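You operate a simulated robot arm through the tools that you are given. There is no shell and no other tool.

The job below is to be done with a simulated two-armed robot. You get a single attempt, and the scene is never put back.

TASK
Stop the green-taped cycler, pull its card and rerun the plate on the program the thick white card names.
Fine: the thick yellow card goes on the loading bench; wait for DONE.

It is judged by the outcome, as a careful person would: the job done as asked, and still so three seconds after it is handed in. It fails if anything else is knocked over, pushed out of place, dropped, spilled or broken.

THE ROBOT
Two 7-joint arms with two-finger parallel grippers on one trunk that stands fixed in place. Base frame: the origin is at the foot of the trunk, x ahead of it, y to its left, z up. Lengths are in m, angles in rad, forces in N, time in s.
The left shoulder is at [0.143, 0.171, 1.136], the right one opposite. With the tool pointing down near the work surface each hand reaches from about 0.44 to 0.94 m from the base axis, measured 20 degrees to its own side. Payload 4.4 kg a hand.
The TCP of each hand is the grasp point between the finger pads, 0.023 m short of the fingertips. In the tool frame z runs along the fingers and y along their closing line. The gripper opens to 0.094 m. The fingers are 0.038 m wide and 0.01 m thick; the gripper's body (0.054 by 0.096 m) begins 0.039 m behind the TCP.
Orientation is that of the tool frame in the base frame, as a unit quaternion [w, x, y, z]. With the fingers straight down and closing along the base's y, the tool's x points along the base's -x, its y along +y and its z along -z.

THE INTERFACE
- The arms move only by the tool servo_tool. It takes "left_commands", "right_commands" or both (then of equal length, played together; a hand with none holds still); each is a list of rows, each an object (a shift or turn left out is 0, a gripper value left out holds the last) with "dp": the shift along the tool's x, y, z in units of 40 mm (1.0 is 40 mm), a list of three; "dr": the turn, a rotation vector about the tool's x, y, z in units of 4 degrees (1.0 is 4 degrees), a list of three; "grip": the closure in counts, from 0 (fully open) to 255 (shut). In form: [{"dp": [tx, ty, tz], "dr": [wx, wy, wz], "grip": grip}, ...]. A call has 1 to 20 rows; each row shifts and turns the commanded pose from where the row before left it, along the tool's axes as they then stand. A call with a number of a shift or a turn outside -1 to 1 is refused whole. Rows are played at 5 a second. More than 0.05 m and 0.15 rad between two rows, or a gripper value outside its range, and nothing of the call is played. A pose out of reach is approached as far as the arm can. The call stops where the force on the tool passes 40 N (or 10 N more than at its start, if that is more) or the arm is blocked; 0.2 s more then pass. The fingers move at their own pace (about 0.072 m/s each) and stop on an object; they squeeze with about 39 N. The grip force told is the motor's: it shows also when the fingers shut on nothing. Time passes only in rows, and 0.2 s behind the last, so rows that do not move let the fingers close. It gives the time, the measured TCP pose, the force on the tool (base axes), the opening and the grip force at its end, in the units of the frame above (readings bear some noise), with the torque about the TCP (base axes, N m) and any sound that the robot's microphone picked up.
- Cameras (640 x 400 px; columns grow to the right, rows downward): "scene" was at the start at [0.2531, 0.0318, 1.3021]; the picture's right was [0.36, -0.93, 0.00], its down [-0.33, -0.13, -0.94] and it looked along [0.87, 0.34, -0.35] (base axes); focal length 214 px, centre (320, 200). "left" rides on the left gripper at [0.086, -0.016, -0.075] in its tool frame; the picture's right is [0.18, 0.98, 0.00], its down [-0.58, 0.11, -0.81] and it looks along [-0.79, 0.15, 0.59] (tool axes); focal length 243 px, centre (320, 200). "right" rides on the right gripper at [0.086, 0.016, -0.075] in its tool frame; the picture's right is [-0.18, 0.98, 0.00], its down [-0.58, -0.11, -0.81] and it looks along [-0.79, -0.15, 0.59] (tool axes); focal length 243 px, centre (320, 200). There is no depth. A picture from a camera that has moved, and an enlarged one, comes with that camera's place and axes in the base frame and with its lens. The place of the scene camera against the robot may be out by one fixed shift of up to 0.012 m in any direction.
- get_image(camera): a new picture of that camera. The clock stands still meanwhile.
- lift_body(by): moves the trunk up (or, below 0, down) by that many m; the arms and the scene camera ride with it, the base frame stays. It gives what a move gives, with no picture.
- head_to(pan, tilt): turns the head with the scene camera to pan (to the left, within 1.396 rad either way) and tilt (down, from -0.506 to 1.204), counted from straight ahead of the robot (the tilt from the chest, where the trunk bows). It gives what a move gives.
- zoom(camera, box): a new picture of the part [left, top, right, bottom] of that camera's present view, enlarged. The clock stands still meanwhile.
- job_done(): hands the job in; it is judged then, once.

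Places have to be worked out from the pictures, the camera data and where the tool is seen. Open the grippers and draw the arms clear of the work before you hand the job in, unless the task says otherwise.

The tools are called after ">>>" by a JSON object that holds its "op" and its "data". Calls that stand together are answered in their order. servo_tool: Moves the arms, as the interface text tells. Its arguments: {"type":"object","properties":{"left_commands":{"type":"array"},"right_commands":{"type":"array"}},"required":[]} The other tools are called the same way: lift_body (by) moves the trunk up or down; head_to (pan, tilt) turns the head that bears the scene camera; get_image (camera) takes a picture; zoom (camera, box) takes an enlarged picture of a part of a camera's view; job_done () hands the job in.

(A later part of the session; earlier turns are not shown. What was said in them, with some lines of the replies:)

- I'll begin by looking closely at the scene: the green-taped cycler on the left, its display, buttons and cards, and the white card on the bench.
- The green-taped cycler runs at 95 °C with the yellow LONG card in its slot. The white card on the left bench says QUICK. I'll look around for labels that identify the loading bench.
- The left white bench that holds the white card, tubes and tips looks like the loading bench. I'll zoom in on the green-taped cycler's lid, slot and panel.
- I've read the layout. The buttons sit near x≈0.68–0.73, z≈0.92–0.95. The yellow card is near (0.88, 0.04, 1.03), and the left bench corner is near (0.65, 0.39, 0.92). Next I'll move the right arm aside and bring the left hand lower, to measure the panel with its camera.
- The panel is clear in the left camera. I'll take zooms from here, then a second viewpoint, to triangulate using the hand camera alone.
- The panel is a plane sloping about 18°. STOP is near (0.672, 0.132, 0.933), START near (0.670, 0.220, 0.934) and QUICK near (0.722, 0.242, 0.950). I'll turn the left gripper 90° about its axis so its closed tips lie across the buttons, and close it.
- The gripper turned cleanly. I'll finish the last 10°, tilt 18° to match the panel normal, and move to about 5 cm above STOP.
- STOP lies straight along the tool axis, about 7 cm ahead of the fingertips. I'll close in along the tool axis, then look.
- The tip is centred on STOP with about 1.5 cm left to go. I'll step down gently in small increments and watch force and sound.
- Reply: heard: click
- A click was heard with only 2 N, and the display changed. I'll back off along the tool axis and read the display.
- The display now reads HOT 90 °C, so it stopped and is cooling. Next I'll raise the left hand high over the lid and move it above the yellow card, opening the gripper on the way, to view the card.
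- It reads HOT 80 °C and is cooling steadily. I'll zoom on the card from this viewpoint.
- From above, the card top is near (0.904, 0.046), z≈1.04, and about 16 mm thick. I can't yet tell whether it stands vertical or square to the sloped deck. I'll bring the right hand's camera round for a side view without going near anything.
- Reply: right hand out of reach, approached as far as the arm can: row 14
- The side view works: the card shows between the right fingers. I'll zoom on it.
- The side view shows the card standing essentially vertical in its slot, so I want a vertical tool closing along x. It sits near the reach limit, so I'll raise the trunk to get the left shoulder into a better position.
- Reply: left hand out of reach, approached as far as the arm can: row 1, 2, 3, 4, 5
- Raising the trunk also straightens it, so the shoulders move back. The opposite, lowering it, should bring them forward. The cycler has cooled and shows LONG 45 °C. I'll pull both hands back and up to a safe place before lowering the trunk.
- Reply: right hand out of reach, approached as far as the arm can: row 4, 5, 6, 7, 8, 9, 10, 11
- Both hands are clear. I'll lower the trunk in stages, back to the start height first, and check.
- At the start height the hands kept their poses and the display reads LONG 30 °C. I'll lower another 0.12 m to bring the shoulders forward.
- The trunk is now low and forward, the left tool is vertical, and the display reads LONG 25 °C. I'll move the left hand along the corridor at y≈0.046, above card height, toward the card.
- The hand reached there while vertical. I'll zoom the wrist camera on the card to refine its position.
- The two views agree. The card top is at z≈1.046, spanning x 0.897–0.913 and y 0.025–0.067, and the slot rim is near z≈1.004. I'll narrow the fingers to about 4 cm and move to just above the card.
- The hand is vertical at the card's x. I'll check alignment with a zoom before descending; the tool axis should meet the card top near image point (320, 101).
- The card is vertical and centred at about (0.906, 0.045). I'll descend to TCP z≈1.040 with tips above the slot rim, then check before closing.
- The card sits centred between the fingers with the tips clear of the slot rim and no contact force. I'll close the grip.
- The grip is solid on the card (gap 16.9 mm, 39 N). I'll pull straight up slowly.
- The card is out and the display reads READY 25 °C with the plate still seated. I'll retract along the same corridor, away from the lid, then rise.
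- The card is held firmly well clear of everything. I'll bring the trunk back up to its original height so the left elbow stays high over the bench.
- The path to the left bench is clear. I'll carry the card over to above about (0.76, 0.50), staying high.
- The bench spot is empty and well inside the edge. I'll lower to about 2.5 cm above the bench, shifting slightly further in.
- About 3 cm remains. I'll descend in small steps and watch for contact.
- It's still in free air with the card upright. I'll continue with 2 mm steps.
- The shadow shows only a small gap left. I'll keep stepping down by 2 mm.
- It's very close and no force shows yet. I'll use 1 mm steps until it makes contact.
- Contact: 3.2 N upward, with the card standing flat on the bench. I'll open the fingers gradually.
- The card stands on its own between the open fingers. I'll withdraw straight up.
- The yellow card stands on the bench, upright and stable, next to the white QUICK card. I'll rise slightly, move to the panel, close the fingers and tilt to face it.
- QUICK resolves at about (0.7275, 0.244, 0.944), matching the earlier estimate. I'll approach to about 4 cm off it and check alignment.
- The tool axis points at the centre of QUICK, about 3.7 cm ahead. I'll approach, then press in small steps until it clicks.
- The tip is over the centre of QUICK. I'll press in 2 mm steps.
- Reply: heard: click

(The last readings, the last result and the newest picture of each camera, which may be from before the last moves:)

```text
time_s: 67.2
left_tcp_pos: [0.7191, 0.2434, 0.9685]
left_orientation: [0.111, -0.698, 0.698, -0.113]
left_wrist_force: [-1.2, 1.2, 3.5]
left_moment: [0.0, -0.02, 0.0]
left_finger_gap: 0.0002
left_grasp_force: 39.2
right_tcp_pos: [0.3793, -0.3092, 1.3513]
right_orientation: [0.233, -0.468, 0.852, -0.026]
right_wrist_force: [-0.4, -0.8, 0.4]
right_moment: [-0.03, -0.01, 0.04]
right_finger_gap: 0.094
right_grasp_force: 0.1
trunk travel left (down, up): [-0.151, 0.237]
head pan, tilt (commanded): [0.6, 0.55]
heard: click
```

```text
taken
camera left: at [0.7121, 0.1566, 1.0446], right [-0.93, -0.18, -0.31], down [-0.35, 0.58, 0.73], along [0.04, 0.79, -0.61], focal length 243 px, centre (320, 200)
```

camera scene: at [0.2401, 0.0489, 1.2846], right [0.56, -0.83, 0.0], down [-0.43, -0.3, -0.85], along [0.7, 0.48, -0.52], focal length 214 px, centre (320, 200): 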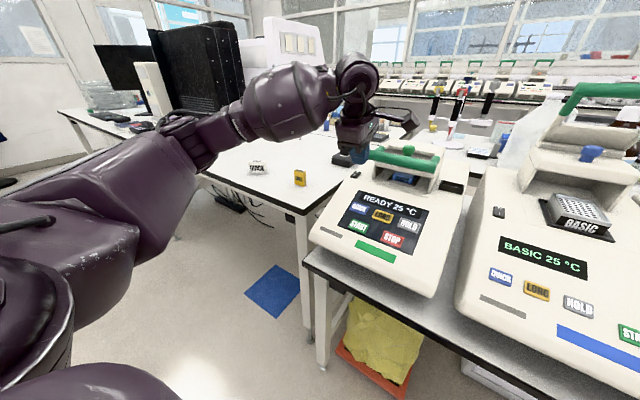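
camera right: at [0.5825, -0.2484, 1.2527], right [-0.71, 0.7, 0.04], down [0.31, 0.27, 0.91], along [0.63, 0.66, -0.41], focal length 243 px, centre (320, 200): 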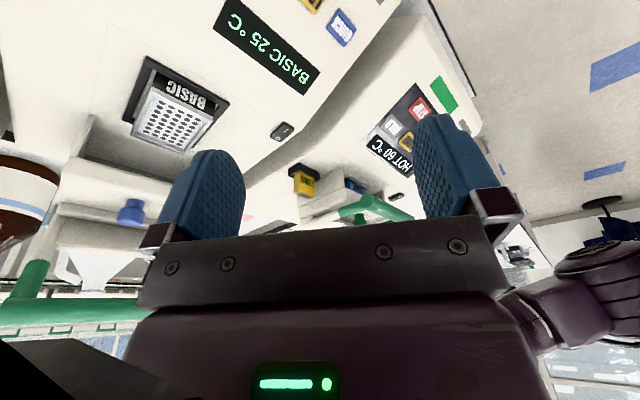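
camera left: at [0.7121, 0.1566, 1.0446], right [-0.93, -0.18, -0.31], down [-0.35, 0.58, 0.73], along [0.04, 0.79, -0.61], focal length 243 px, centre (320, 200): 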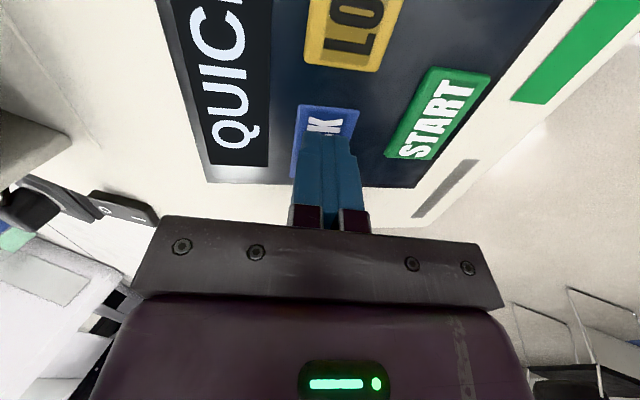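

Click heard and the display shows QUICK. I'll back off and shift over START.

>>> {"op": "servo_tool", "data": {"left_commands": [{"dp": [0, 0, -0.3]}, {"dp": [0, 0, -0.7]}, {"dp": [0.18, 0.42, 0]}, {"dp": [0.18, 0.42, 0]}, {"dp": [0.18, 0.42, 0]}, {"dp": [0, 0, 0]}]}}

>>> {"op": "get_image", "data": {"camera": "left"}}

>>> {"op": "zoom", "data": {"camera": "scene", "box": [300, 110, 460, 270]}}

```text
time_s: 68.5
left_tcp_pos: [0.6591, 0.2215, 0.9901]
left_orientation: [0.11, -0.698, 0.698, -0.112]
left_wrist_force: [-0.2, 0.0, -0.2]
left_moment: [0.01, 0.03, 0.01]
left_finger_gap: 0.0002
left_grasp_force: 39.3
right_tcp_pos: [0.3795, -0.3098, 1.3511]
right_orientation: [0.232, -0.468, 0.852, -0.026]
right_wrist_force: [0.8, 1.2, 0.1]
right_moment: [0.01, 0.03, -0.01]
right_finger_gap: 0.0942
right_grasp_force: 0.0
trunk travel left (down, up): [-0.151, 0.237]
head pan, tilt (commanded): [0.6, 0.55]
```

```text
taken
camera left: at [0.6521, 0.1356, 1.0666], right [-0.93, -0.18, -0.3], down [-0.35, 0.58, 0.73], along [0.04, 0.79, -0.61], focal length 243 px, centre (320, 200)
```

left: 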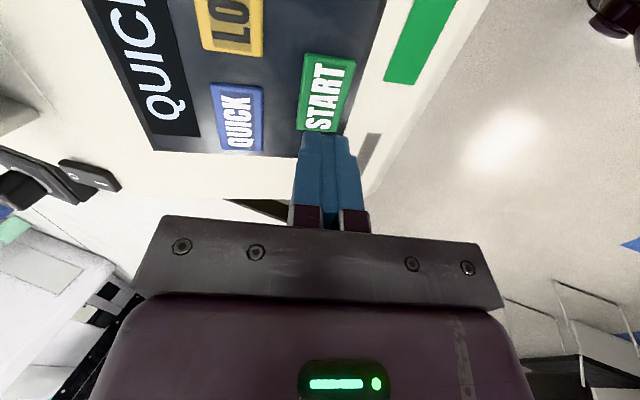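

```text
2.50 times, centred on (380, 190) of scene
camera zoom: at [0.2403, 0.0489, 1.2844], right [0.56, -0.83, 0.0], down [-0.43, -0.3, -0.85], along [0.7, 0.48, -0.52], focal length 536 px, centre (170, 225)
```

zoom: 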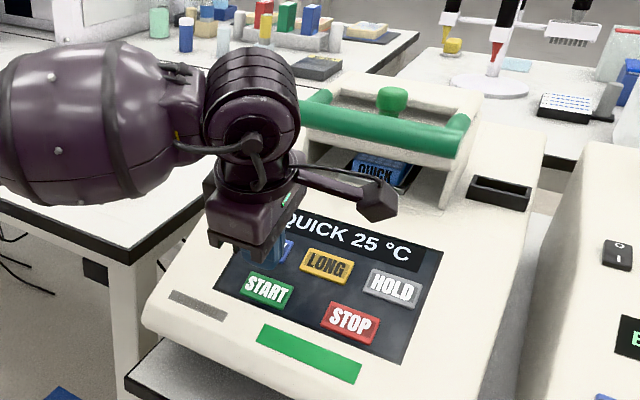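

Display reads QUICK 25 °C. START's centre is a few mm off the tool axis, so I'll nudge to it and approach.

>>> {"op": "servo_tool", "data": {"left_commands": [{"dp": [0.1, 0.06, 0.3]}, {"dp": [0, 0, 0.3]}, {"dp": [0, 0, 0.2]}, {"dp": [0, 0, 0]}]}}

>>> {"op": "get_image", "data": {"camera": "left"}}

```text
time_s: 69.5
left_tcp_pos: [0.6666, 0.2187, 0.9593]
left_orientation: [-0.111, 0.698, -0.698, 0.111]
left_wrist_force: [-0.4, 0.4, -0.7]
left_moment: [0.01, 0.02, 0.0]
left_finger_gap: 0.0
left_grasp_force: 39.3
right_tcp_pos: [0.3799, -0.3089, 1.3512]
right_orientation: [0.232, -0.467, 0.853, -0.026]
right_wrist_force: [0.0, 0.3, 0.8]
right_moment: [-0.01, 0.02, 0.0]
right_finger_gap: 0.094
right_grasp_force: 0.1
trunk travel left (down, up): [-0.151, 0.237]
head pan, tilt (commanded): [0.6, 0.55]
```

```text
taken
camera left: at [0.66, 0.1318, 1.0354], right [-0.93, -0.18, -0.3], down [-0.35, 0.58, 0.73], along [0.04, 0.79, -0.61], focal length 243 px, centre (320, 200)
```

left: 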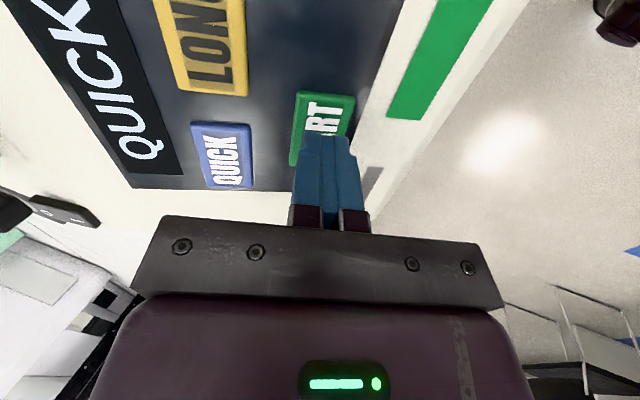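

The tip is centred over START. I'll press in small steps until it clicks.

>>> {"op": "servo_tool", "data": {"left_commands": [{"dp": [0, 0, 0.08]}, {"dp": [0, 0, 0.06]}, {"dp": [0, 0, 0.06]}, {"dp": [0, 0, 0.06]}]}}

>>> {"op": "get_image", "data": {"camera": "left"}}

```text
time_s: 70.5
left_tcp_pos: [0.6709, 0.2174, 0.9489]
left_orientation: [0.11, -0.698, 0.699, -0.111]
left_wrist_force: [-0.1, -0.2, 0.0]
left_moment: [0.0, -0.04, 0.02]
left_finger_gap: 0.0
left_grasp_force: 39.4
right_tcp_pos: [0.3803, -0.3084, 1.3508]
right_orientation: [0.233, -0.468, 0.852, -0.026]
right_wrist_force: [0.6, -0.5, 0.5]
right_moment: [0.04, -0.04, -0.03]
right_finger_gap: 0.0938
right_grasp_force: 0.0
trunk travel left (down, up): [-0.151, 0.237]
head pan, tilt (commanded): [0.6, 0.55]
```

```text
taken
camera left: at [0.6636, 0.1313, 1.0252], right [-0.93, -0.19, -0.3], down [-0.35, 0.58, 0.73], along [0.04, 0.79, -0.61], focal length 243 px, centre (320, 200)
```

left: 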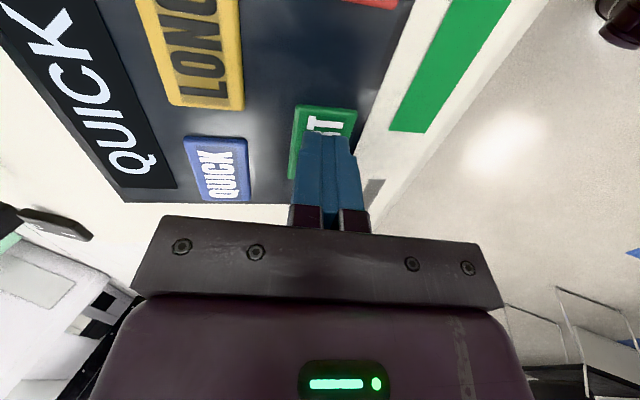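

No contact yet. I'll continue in small steps.

>>> {"op": "servo_tool", "data": {"left_commands": [{"dp": [0, 0, 0.05]}, {"dp": [0, 0, 0.05]}]}}

```text
time_s: 71.2
left_tcp_pos: [0.6718, 0.2172, 0.9456]
left_orientation: [-0.111, 0.699, -0.698, 0.112]
left_wrist_force: [-1.3, 0.8, 5.0]
left_moment: [0.0, -0.06, 0.0]
left_finger_gap: 0.0001
left_grasp_force: 39.4
right_tcp_pos: [0.379, -0.3082, 1.3514]
right_orientation: [0.232, -0.469, 0.852, -0.026]
right_wrist_force: [-0.8, -0.7, -0.2]
right_moment: [0.0, -0.04, 0.03]
right_finger_gap: 0.0941
right_grasp_force: 0.0
trunk travel left (down, up): [-0.151, 0.237]
head pan, tilt (commanded): [0.6, 0.55]
heard: click
```

A click was heard. I'll back off and read the display.

>>> {"op": "servo_tool", "data": {"left_commands": [{"dp": [0, 0, -0.3]}, {"dp": [0, 0, -0.7]}, {"dp": [0, 0.2, -0.8]}, {"dp": [-0.3, 0.7, -0.5]}, {"dp": [-0.3, 0.7, -0.5]}, {"dp": [-0.3, 0.7, -0.5]}]}}

>>> {"op": "zoom", "data": {"camera": "scene", "box": [300, 110, 460, 270]}}

>>> {"op": "get_image", "data": {"camera": "scene"}}

```text
time_s: 72.5
left_tcp_pos: [0.541, 0.2546, 1.0425]
left_orientation: [-0.111, 0.698, -0.698, 0.113]
left_wrist_force: [0.3, 0.4, 0.2]
left_moment: [0.02, 0.03, 0.0]
left_finger_gap: 0.0003
left_grasp_force: 38.9
right_tcp_pos: [0.3786, -0.3074, 1.3522]
right_orientation: [0.232, -0.469, 0.852, -0.026]
right_wrist_force: [0.7, 0.0, 0.4]
right_moment: [0.0, -0.04, 0.0]
right_finger_gap: 0.0938
right_grasp_force: 0.0
trunk travel left (down, up): [-0.151, 0.237]
head pan, tilt (commanded): [0.6, 0.55]
```

```text
2.50 times, centred on (380, 190) of scene
camera zoom: at [0.2394, 0.0489, 1.2849], right [0.56, -0.83, 0.0], down [-0.43, -0.3, -0.85], along [0.7, 0.48, -0.52], focal length 536 px, centre (170, 225)
```

zoom: 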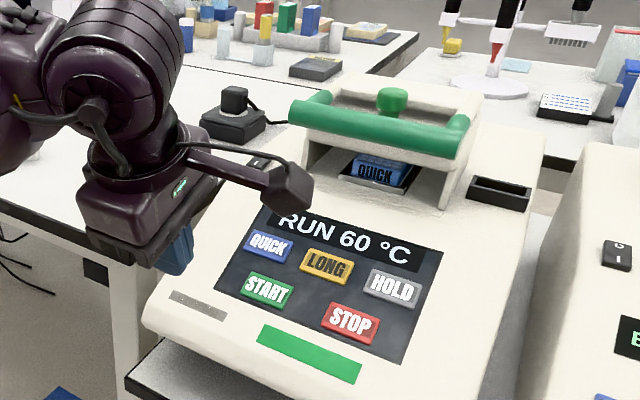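

```text
taken
camera scene: at [0.2394, 0.0489, 1.2849], right [0.56, -0.83, 0.0], down [-0.43, -0.3, -0.85], along [0.7, 0.48, -0.52], focal length 214 px, centre (320, 200)
```

scene: 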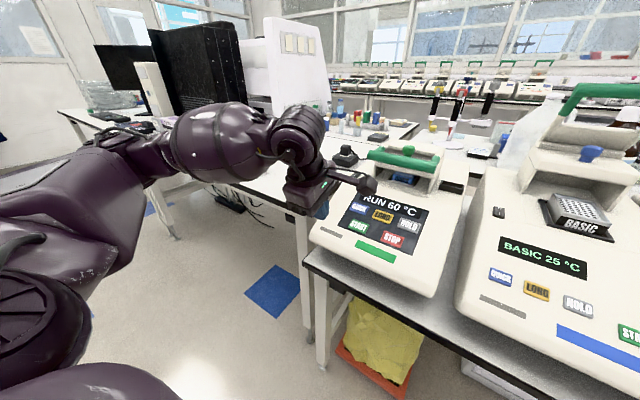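

The display reads RUN 60 °C, so the QUICK program is running. I'll draw the left arm back and up, open the gripper and wait.

>>> {"op": "servo_tool", "data": {"left_commands": [{"dp": [-0.2, 0.05, -0.65]}, {"dp": [-0.2, 0.05, -0.65]}, {"dp": [-0.2, 0.05, -0.65]}, {"dp": [-0.2, 0.05, -0.65]}, {"dp": [-0.2, 0.05, -0.65]}, {"dp": [-0.2, 0.05, -0.65]}, {"dp": [-0.2, 0.05, -0.65]}, {"dp": [-0.2, 0.05, -0.65], "grip": 0}, {"dp": [0, 0, 0]}, {"dp": [0, 0, 0]}, {"dp": [0, 0, 0]}, {"dp": [0, 0, 0]}, {"dp": [0, 0, 0]}, {"dp": [0, 0, 0]}, {"dp": [0, 0, 0]}, {"dp": [0, 0, 0]}, {"dp": [0, 0, 0]}, {"dp": [0, 0, 0]}, {"dp": [0, 0, 0]}, {"dp": [0, 0, 0]}]}}

>>> {"op": "get_image", "data": {"camera": "scene"}}

>>> {"op": "zoom", "data": {"camera": "scene", "box": [300, 110, 460, 270]}}

```text
time_s: 76.8
left_tcp_pos: [0.4642, 0.3171, 1.2343]
left_orientation: [0.109, -0.698, 0.698, -0.111]
left_wrist_force: [-0.2, 0.2, 0.1]
left_moment: [0.04, -0.02, -0.02]
left_finger_gap: 0.0938
left_grasp_force: 0.1
right_tcp_pos: [0.3789, -0.3082, 1.3518]
right_orientation: [0.232, -0.467, 0.853, -0.027]
right_wrist_force: [-0.1, 0.4, 0.3]
right_moment: [-0.03, 0.02, -0.02]
right_finger_gap: 0.0943
right_grasp_force: 0.0
trunk travel left (down, up): [-0.151, 0.237]
head pan, tilt (commanded): [0.6, 0.55]
```

```text
taken
camera scene: at [0.2404, 0.0489, 1.2844], right [0.56, -0.83, 0.0], down [-0.43, -0.3, -0.85], along [0.7, 0.48, -0.52], focal length 214 px, centre (320, 200)
```

scene: 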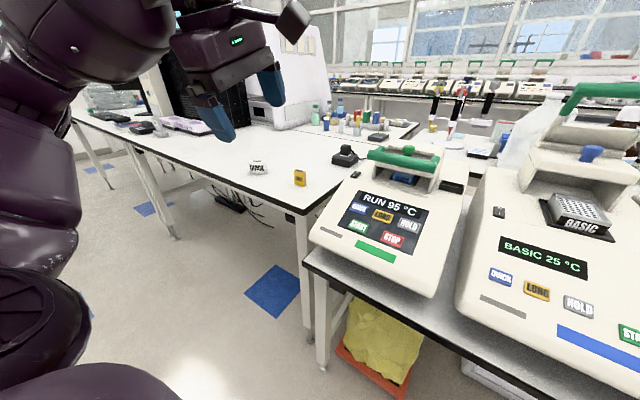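

```text
2.50 times, centred on (380, 190) of scene
camera zoom: at [0.2404, 0.0489, 1.2844], right [0.56, -0.83, 0.0], down [-0.43, -0.3, -0.85], along [0.7, 0.48, -0.52], focal length 536 px, centre (170, 225)
```

zoom: 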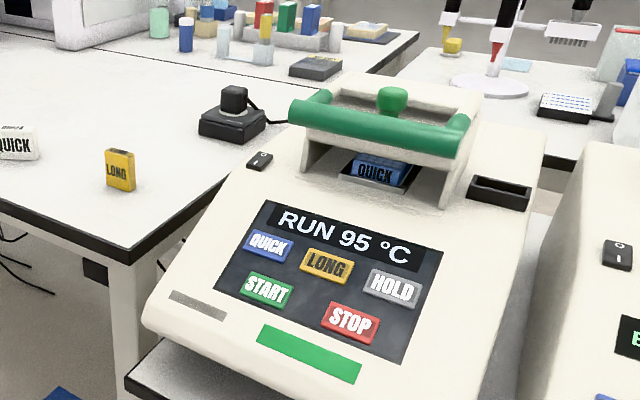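

The cycler is at RUN 95 °C, the arms are clear, the grippers are open and the yellow card stands on the bench. I'll wait for DONE.

>>> {"op": "servo_tool", "data": {"left_commands": [{"dp": [0, 0, 0]}, {"dp": [0, 0, 0]}, {"dp": [0, 0, 0]}, {"dp": [0, 0, 0]}, {"dp": [0, 0, 0]}, {"dp": [0, 0, 0]}, {"dp": [0, 0, 0]}, {"dp": [0, 0, 0]}, {"dp": [0, 0, 0]}, {"dp": [0, 0, 0]}, {"dp": [0, 0, 0]}, {"dp": [0, 0, 0]}, {"dp": [0, 0, 0]}, {"dp": [0, 0, 0]}, {"dp": [0, 0, 0]}, {"dp": [0, 0, 0]}, {"dp": [0, 0, 0]}, {"dp": [0, 0, 0]}, {"dp": [0, 0, 0]}, {"dp": [0, 0, 0]}]}}

>>> {"op": "zoom", "data": {"camera": "scene", "box": [300, 110, 460, 270]}}

```text
time_s: 81.0
left_tcp_pos: [0.4642, 0.3184, 1.235]
left_orientation: [-0.11, 0.699, -0.698, 0.11]
left_wrist_force: [-0.2, -0.2, -0.1]
left_moment: [0.03, 0.01, -0.01]
left_finger_gap: 0.0942
left_grasp_force: 0.0
right_tcp_pos: [0.3799, -0.3089, 1.3509]
right_orientation: [0.232, -0.468, 0.852, -0.026]
right_wrist_force: [0.3, 0.5, -0.3]
right_moment: [-0.03, -0.01, 0.04]
right_finger_gap: 0.0942
right_grasp_force: 0.1
trunk travel left (down, up): [-0.151, 0.237]
head pan, tilt (commanded): [0.6, 0.55]
```

```text
2.50 times, centred on (380, 190) of scene
camera zoom: at [0.2404, 0.0489, 1.2844], right [0.56, -0.83, 0.0], down [-0.43, -0.3, -0.85], along [0.7, 0.48, -0.52], focal length 536 px, centre (170, 225)
```

zoom: 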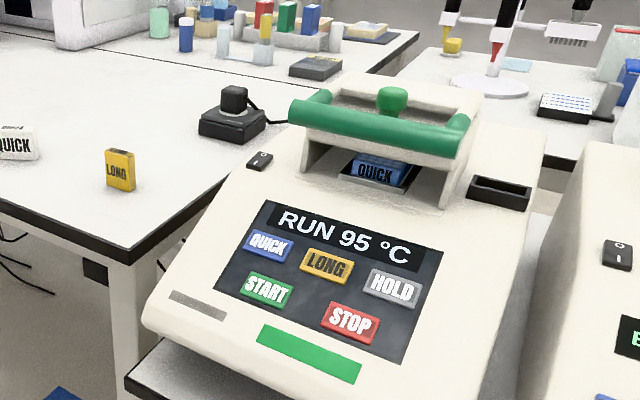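

It still reads RUN 95 °C, so I'll keep waiting.

>>> {"op": "servo_tool", "data": {"left_commands": [{"dp": [0, 0, 0]}, {"dp": [0, 0, 0]}, {"dp": [0, 0, 0]}, {"dp": [0, 0, 0]}, {"dp": [0, 0, 0]}, {"dp": [0, 0, 0]}, {"dp": [0, 0, 0]}, {"dp": [0, 0, 0]}, {"dp": [0, 0, 0]}, {"dp": [0, 0, 0]}, {"dp": [0, 0, 0]}, {"dp": [0, 0, 0]}, {"dp": [0, 0, 0]}, {"dp": [0, 0, 0]}, {"dp": [0, 0, 0]}, {"dp": [0, 0, 0]}, {"dp": [0, 0, 0]}, {"dp": [0, 0, 0]}, {"dp": [0, 0, 0]}, {"dp": [0, 0, 0]}]}}

>>> {"op": "zoom", "data": {"camera": "scene", "box": [300, 110, 460, 270]}}

```text
time_s: 85.2
left_tcp_pos: [0.4632, 0.3176, 1.2334]
left_orientation: [-0.111, 0.698, -0.698, 0.111]
left_wrist_force: [0.5, -0.1, 0.1]
left_moment: [0.0, 0.01, 0.0]
left_finger_gap: 0.0941
left_grasp_force: 0.1
right_tcp_pos: [0.3808, -0.3072, 1.3501]
right_orientation: [0.232, -0.469, 0.852, -0.026]
right_wrist_force: [0.0, 0.1, 0.0]
right_moment: [0.01, 0.0, -0.01]
right_finger_gap: 0.0941
right_grasp_force: 0.1
trunk travel left (down, up): [-0.151, 0.237]
head pan, tilt (commanded): [0.6, 0.55]
```

```text
2.50 times, centred on (380, 190) of scene
camera zoom: at [0.2404, 0.0489, 1.2844], right [0.56, -0.83, 0.0], down [-0.43, -0.3, -0.85], along [0.7, 0.48, -0.52], focal length 536 px, centre (170, 225)
```

zoom: 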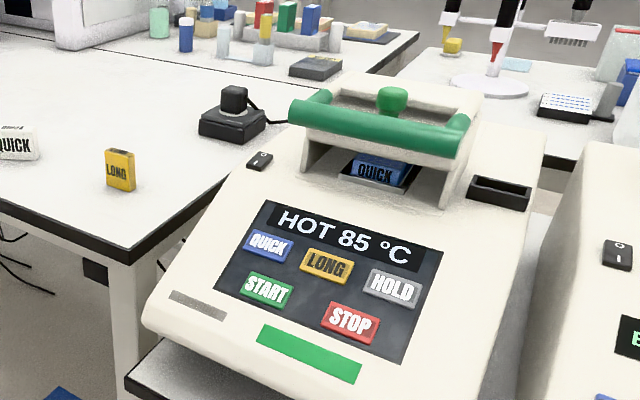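

The run has finished heating and reads HOT 85 °C, so it is cooling. I'll keep waiting for DONE.

>>> {"op": "servo_tool", "data": {"left_commands": [{"dp": [0, 0, 0]}, {"dp": [0, 0, 0]}, {"dp": [0, 0, 0]}, {"dp": [0, 0, 0]}, {"dp": [0, 0, 0]}, {"dp": [0, 0, 0]}, {"dp": [0, 0, 0]}, {"dp": [0, 0, 0]}, {"dp": [0, 0, 0]}, {"dp": [0, 0, 0]}, {"dp": [0, 0, 0]}, {"dp": [0, 0, 0]}, {"dp": [0, 0, 0]}, {"dp": [0, 0, 0]}, {"dp": [0, 0, 0]}, {"dp": [0, 0, 0]}, {"dp": [0, 0, 0]}, {"dp": [0, 0, 0]}, {"dp": [0, 0, 0]}, {"dp": [0, 0, 0]}]}}

>>> {"op": "servo_tool", "data": {"left_commands": [{"dp": [0, 0, 0]}, {"dp": [0, 0, 0]}, {"dp": [0, 0, 0]}, {"dp": [0, 0, 0]}, {"dp": [0, 0, 0]}, {"dp": [0, 0, 0]}, {"dp": [0, 0, 0]}, {"dp": [0, 0, 0]}, {"dp": [0, 0, 0]}, {"dp": [0, 0, 0]}, {"dp": [0, 0, 0]}, {"dp": [0, 0, 0]}, {"dp": [0, 0, 0]}, {"dp": [0, 0, 0]}, {"dp": [0, 0, 0]}, {"dp": [0, 0, 0]}, {"dp": [0, 0, 0]}, {"dp": [0, 0, 0]}, {"dp": [0, 0, 0]}, {"dp": [0, 0, 0]}]}}

>>> {"op": "zoom", "data": {"camera": "scene", "box": [300, 110, 460, 270]}}

```text
time_s: 89.3
left_tcp_pos: [0.4644, 0.317, 1.2342]
left_orientation: [-0.109, 0.699, -0.698, 0.111]
left_wrist_force: [-0.2, -0.3, 0.6]
left_moment: [-0.02, 0.0, -0.02]
left_finger_gap: 0.0938
left_grasp_force: 0.0
right_tcp_pos: [0.3804, -0.3091, 1.3516]
right_orientation: [0.233, -0.467, 0.852, -0.027]
right_wrist_force: [-0.8, -0.9, 0.6]
right_moment: [-0.04, 0.0, 0.01]
right_finger_gap: 0.0942
right_grasp_force: 0.1
trunk travel left (down, up): [-0.151, 0.237]
head pan, tilt (commanded): [0.6, 0.55]
```

```text
time_s: 93.5
left_tcp_pos: [0.4635, 0.3175, 1.2342]
left_orientation: [0.11, -0.698, 0.698, -0.111]
left_wrist_force: [0.5, -0.8, 0.8]
left_moment: [-0.03, 0.0, -0.01]
left_finger_gap: 0.094
left_grasp_force: 0.1
right_tcp_pos: [0.3798, -0.3084, 1.3516]
right_orientation: [0.233, -0.468, 0.852, -0.026]
right_wrist_force: [-0.3, 0.1, 0.9]
right_moment: [0.02, 0.0, 0.02]
right_finger_gap: 0.0941
right_grasp_force: 0.1
trunk travel left (down, up): [-0.151, 0.237]
head pan, tilt (commanded): [0.6, 0.55]
```

```text
2.50 times, centred on (380, 190) of scene
camera zoom: at [0.2404, 0.0489, 1.2844], right [0.56, -0.83, 0.0], down [-0.43, -0.3, -0.85], along [0.7, 0.48, -0.52], focal length 536 px, centre (170, 225)
```

zoom: 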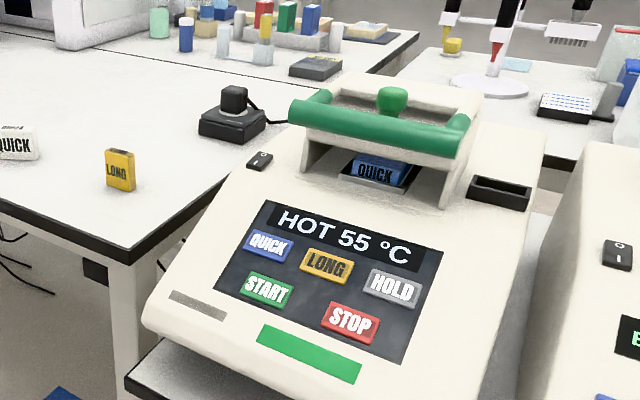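

It reads HOT 55 °C and is still cooling, so I'll wait more.

>>> {"op": "servo_tool", "data": {"left_commands": [{"dp": [0, 0, 0]}, {"dp": [0, 0, 0]}, {"dp": [0, 0, 0]}, {"dp": [0, 0, 0]}, {"dp": [0, 0, 0]}, {"dp": [0, 0, 0]}, {"dp": [0, 0, 0]}, {"dp": [0, 0, 0]}, {"dp": [0, 0, 0]}, {"dp": [0, 0, 0]}, {"dp": [0, 0, 0]}, {"dp": [0, 0, 0]}, {"dp": [0, 0, 0]}, {"dp": [0, 0, 0]}, {"dp": [0, 0, 0]}, {"dp": [0, 0, 0]}, {"dp": [0, 0, 0]}, {"dp": [0, 0, 0]}, {"dp": [0, 0, 0]}, {"dp": [0, 0, 0]}]}}

>>> {"op": "zoom", "data": {"camera": "scene", "box": [300, 110, 460, 270]}}

```text
time_s: 97.8
left_tcp_pos: [0.4633, 0.3181, 1.2352]
left_orientation: [-0.11, 0.699, -0.698, 0.11]
left_wrist_force: [-0.7, 0.0, -0.1]
left_moment: [-0.01, 0.0, 0.01]
left_finger_gap: 0.094
left_grasp_force: 0.0
right_tcp_pos: [0.3805, -0.3087, 1.3507]
right_orientation: [0.232, -0.468, 0.852, -0.026]
right_wrist_force: [-0.1, 0.6, -0.9]
right_moment: [-0.03, 0.02, 0.02]
right_finger_gap: 0.0943
right_grasp_force: 0.1
trunk travel left (down, up): [-0.151, 0.237]
head pan, tilt (commanded): [0.6, 0.55]
```

```text
2.50 times, centred on (380, 190) of scene
camera zoom: at [0.2404, 0.0489, 1.2844], right [0.56, -0.83, 0.0], down [-0.43, -0.3, -0.85], along [0.7, 0.48, -0.52], focal length 536 px, centre (170, 225)
```

zoom: 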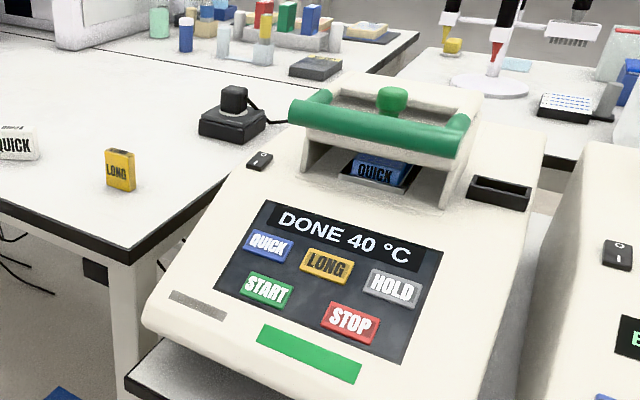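

The display reads DONE 40 °C. I'll take one last look over the scene before handing in.

>>> {"op": "get_image", "data": {"camera": "scene"}}

```text
taken
camera scene: at [0.2404, 0.0489, 1.2844], right [0.56, -0.83, 0.0], down [-0.43, -0.3, -0.85], along [0.7, 0.48, -0.52], focal length 214 px, centre (320, 200)
```

scene: 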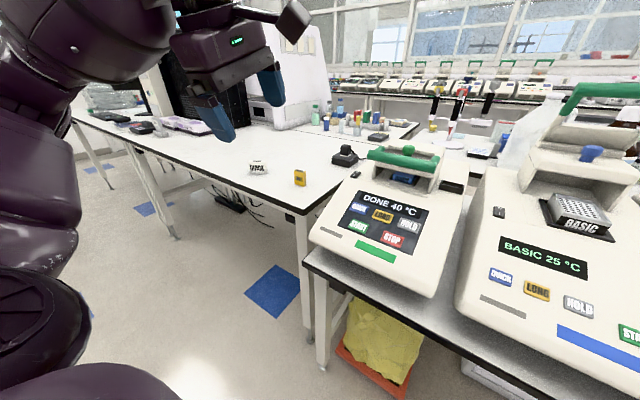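

The display shows DONE, the yellow card stands on the loading bench, and the slot is empty. The plate is still in place, nothing else has moved, and both grippers are open with the arms clear. I'm handing in.

>>> {"op": "job_done", "data": {}}

```text
The job is handed in.
```

The job is handed in: the green-taped cycler ran the plate on QUICK, the program the white card names, and its display read DONE 40 °C.

- **Stop:** I pressed STOP and the cycler left its 95 °C run. I let it cool to 25 °C before touching the card.
- **Card:** I pulled the yellow LONG card from its slot. It now stands upright on the left-hand white bench, beside the white QUICK card. No sign marked a loading bench, so I took that bench to be it, because the white card and the tube racks are there.
- **Rerun:** I pressed QUICK and START, each with an audible click, and waited through heating and cooling until DONE appeared.

The last picture shows the plate still in the cycler and nothing else visibly moved. Both grippers are open and the arms are clear.
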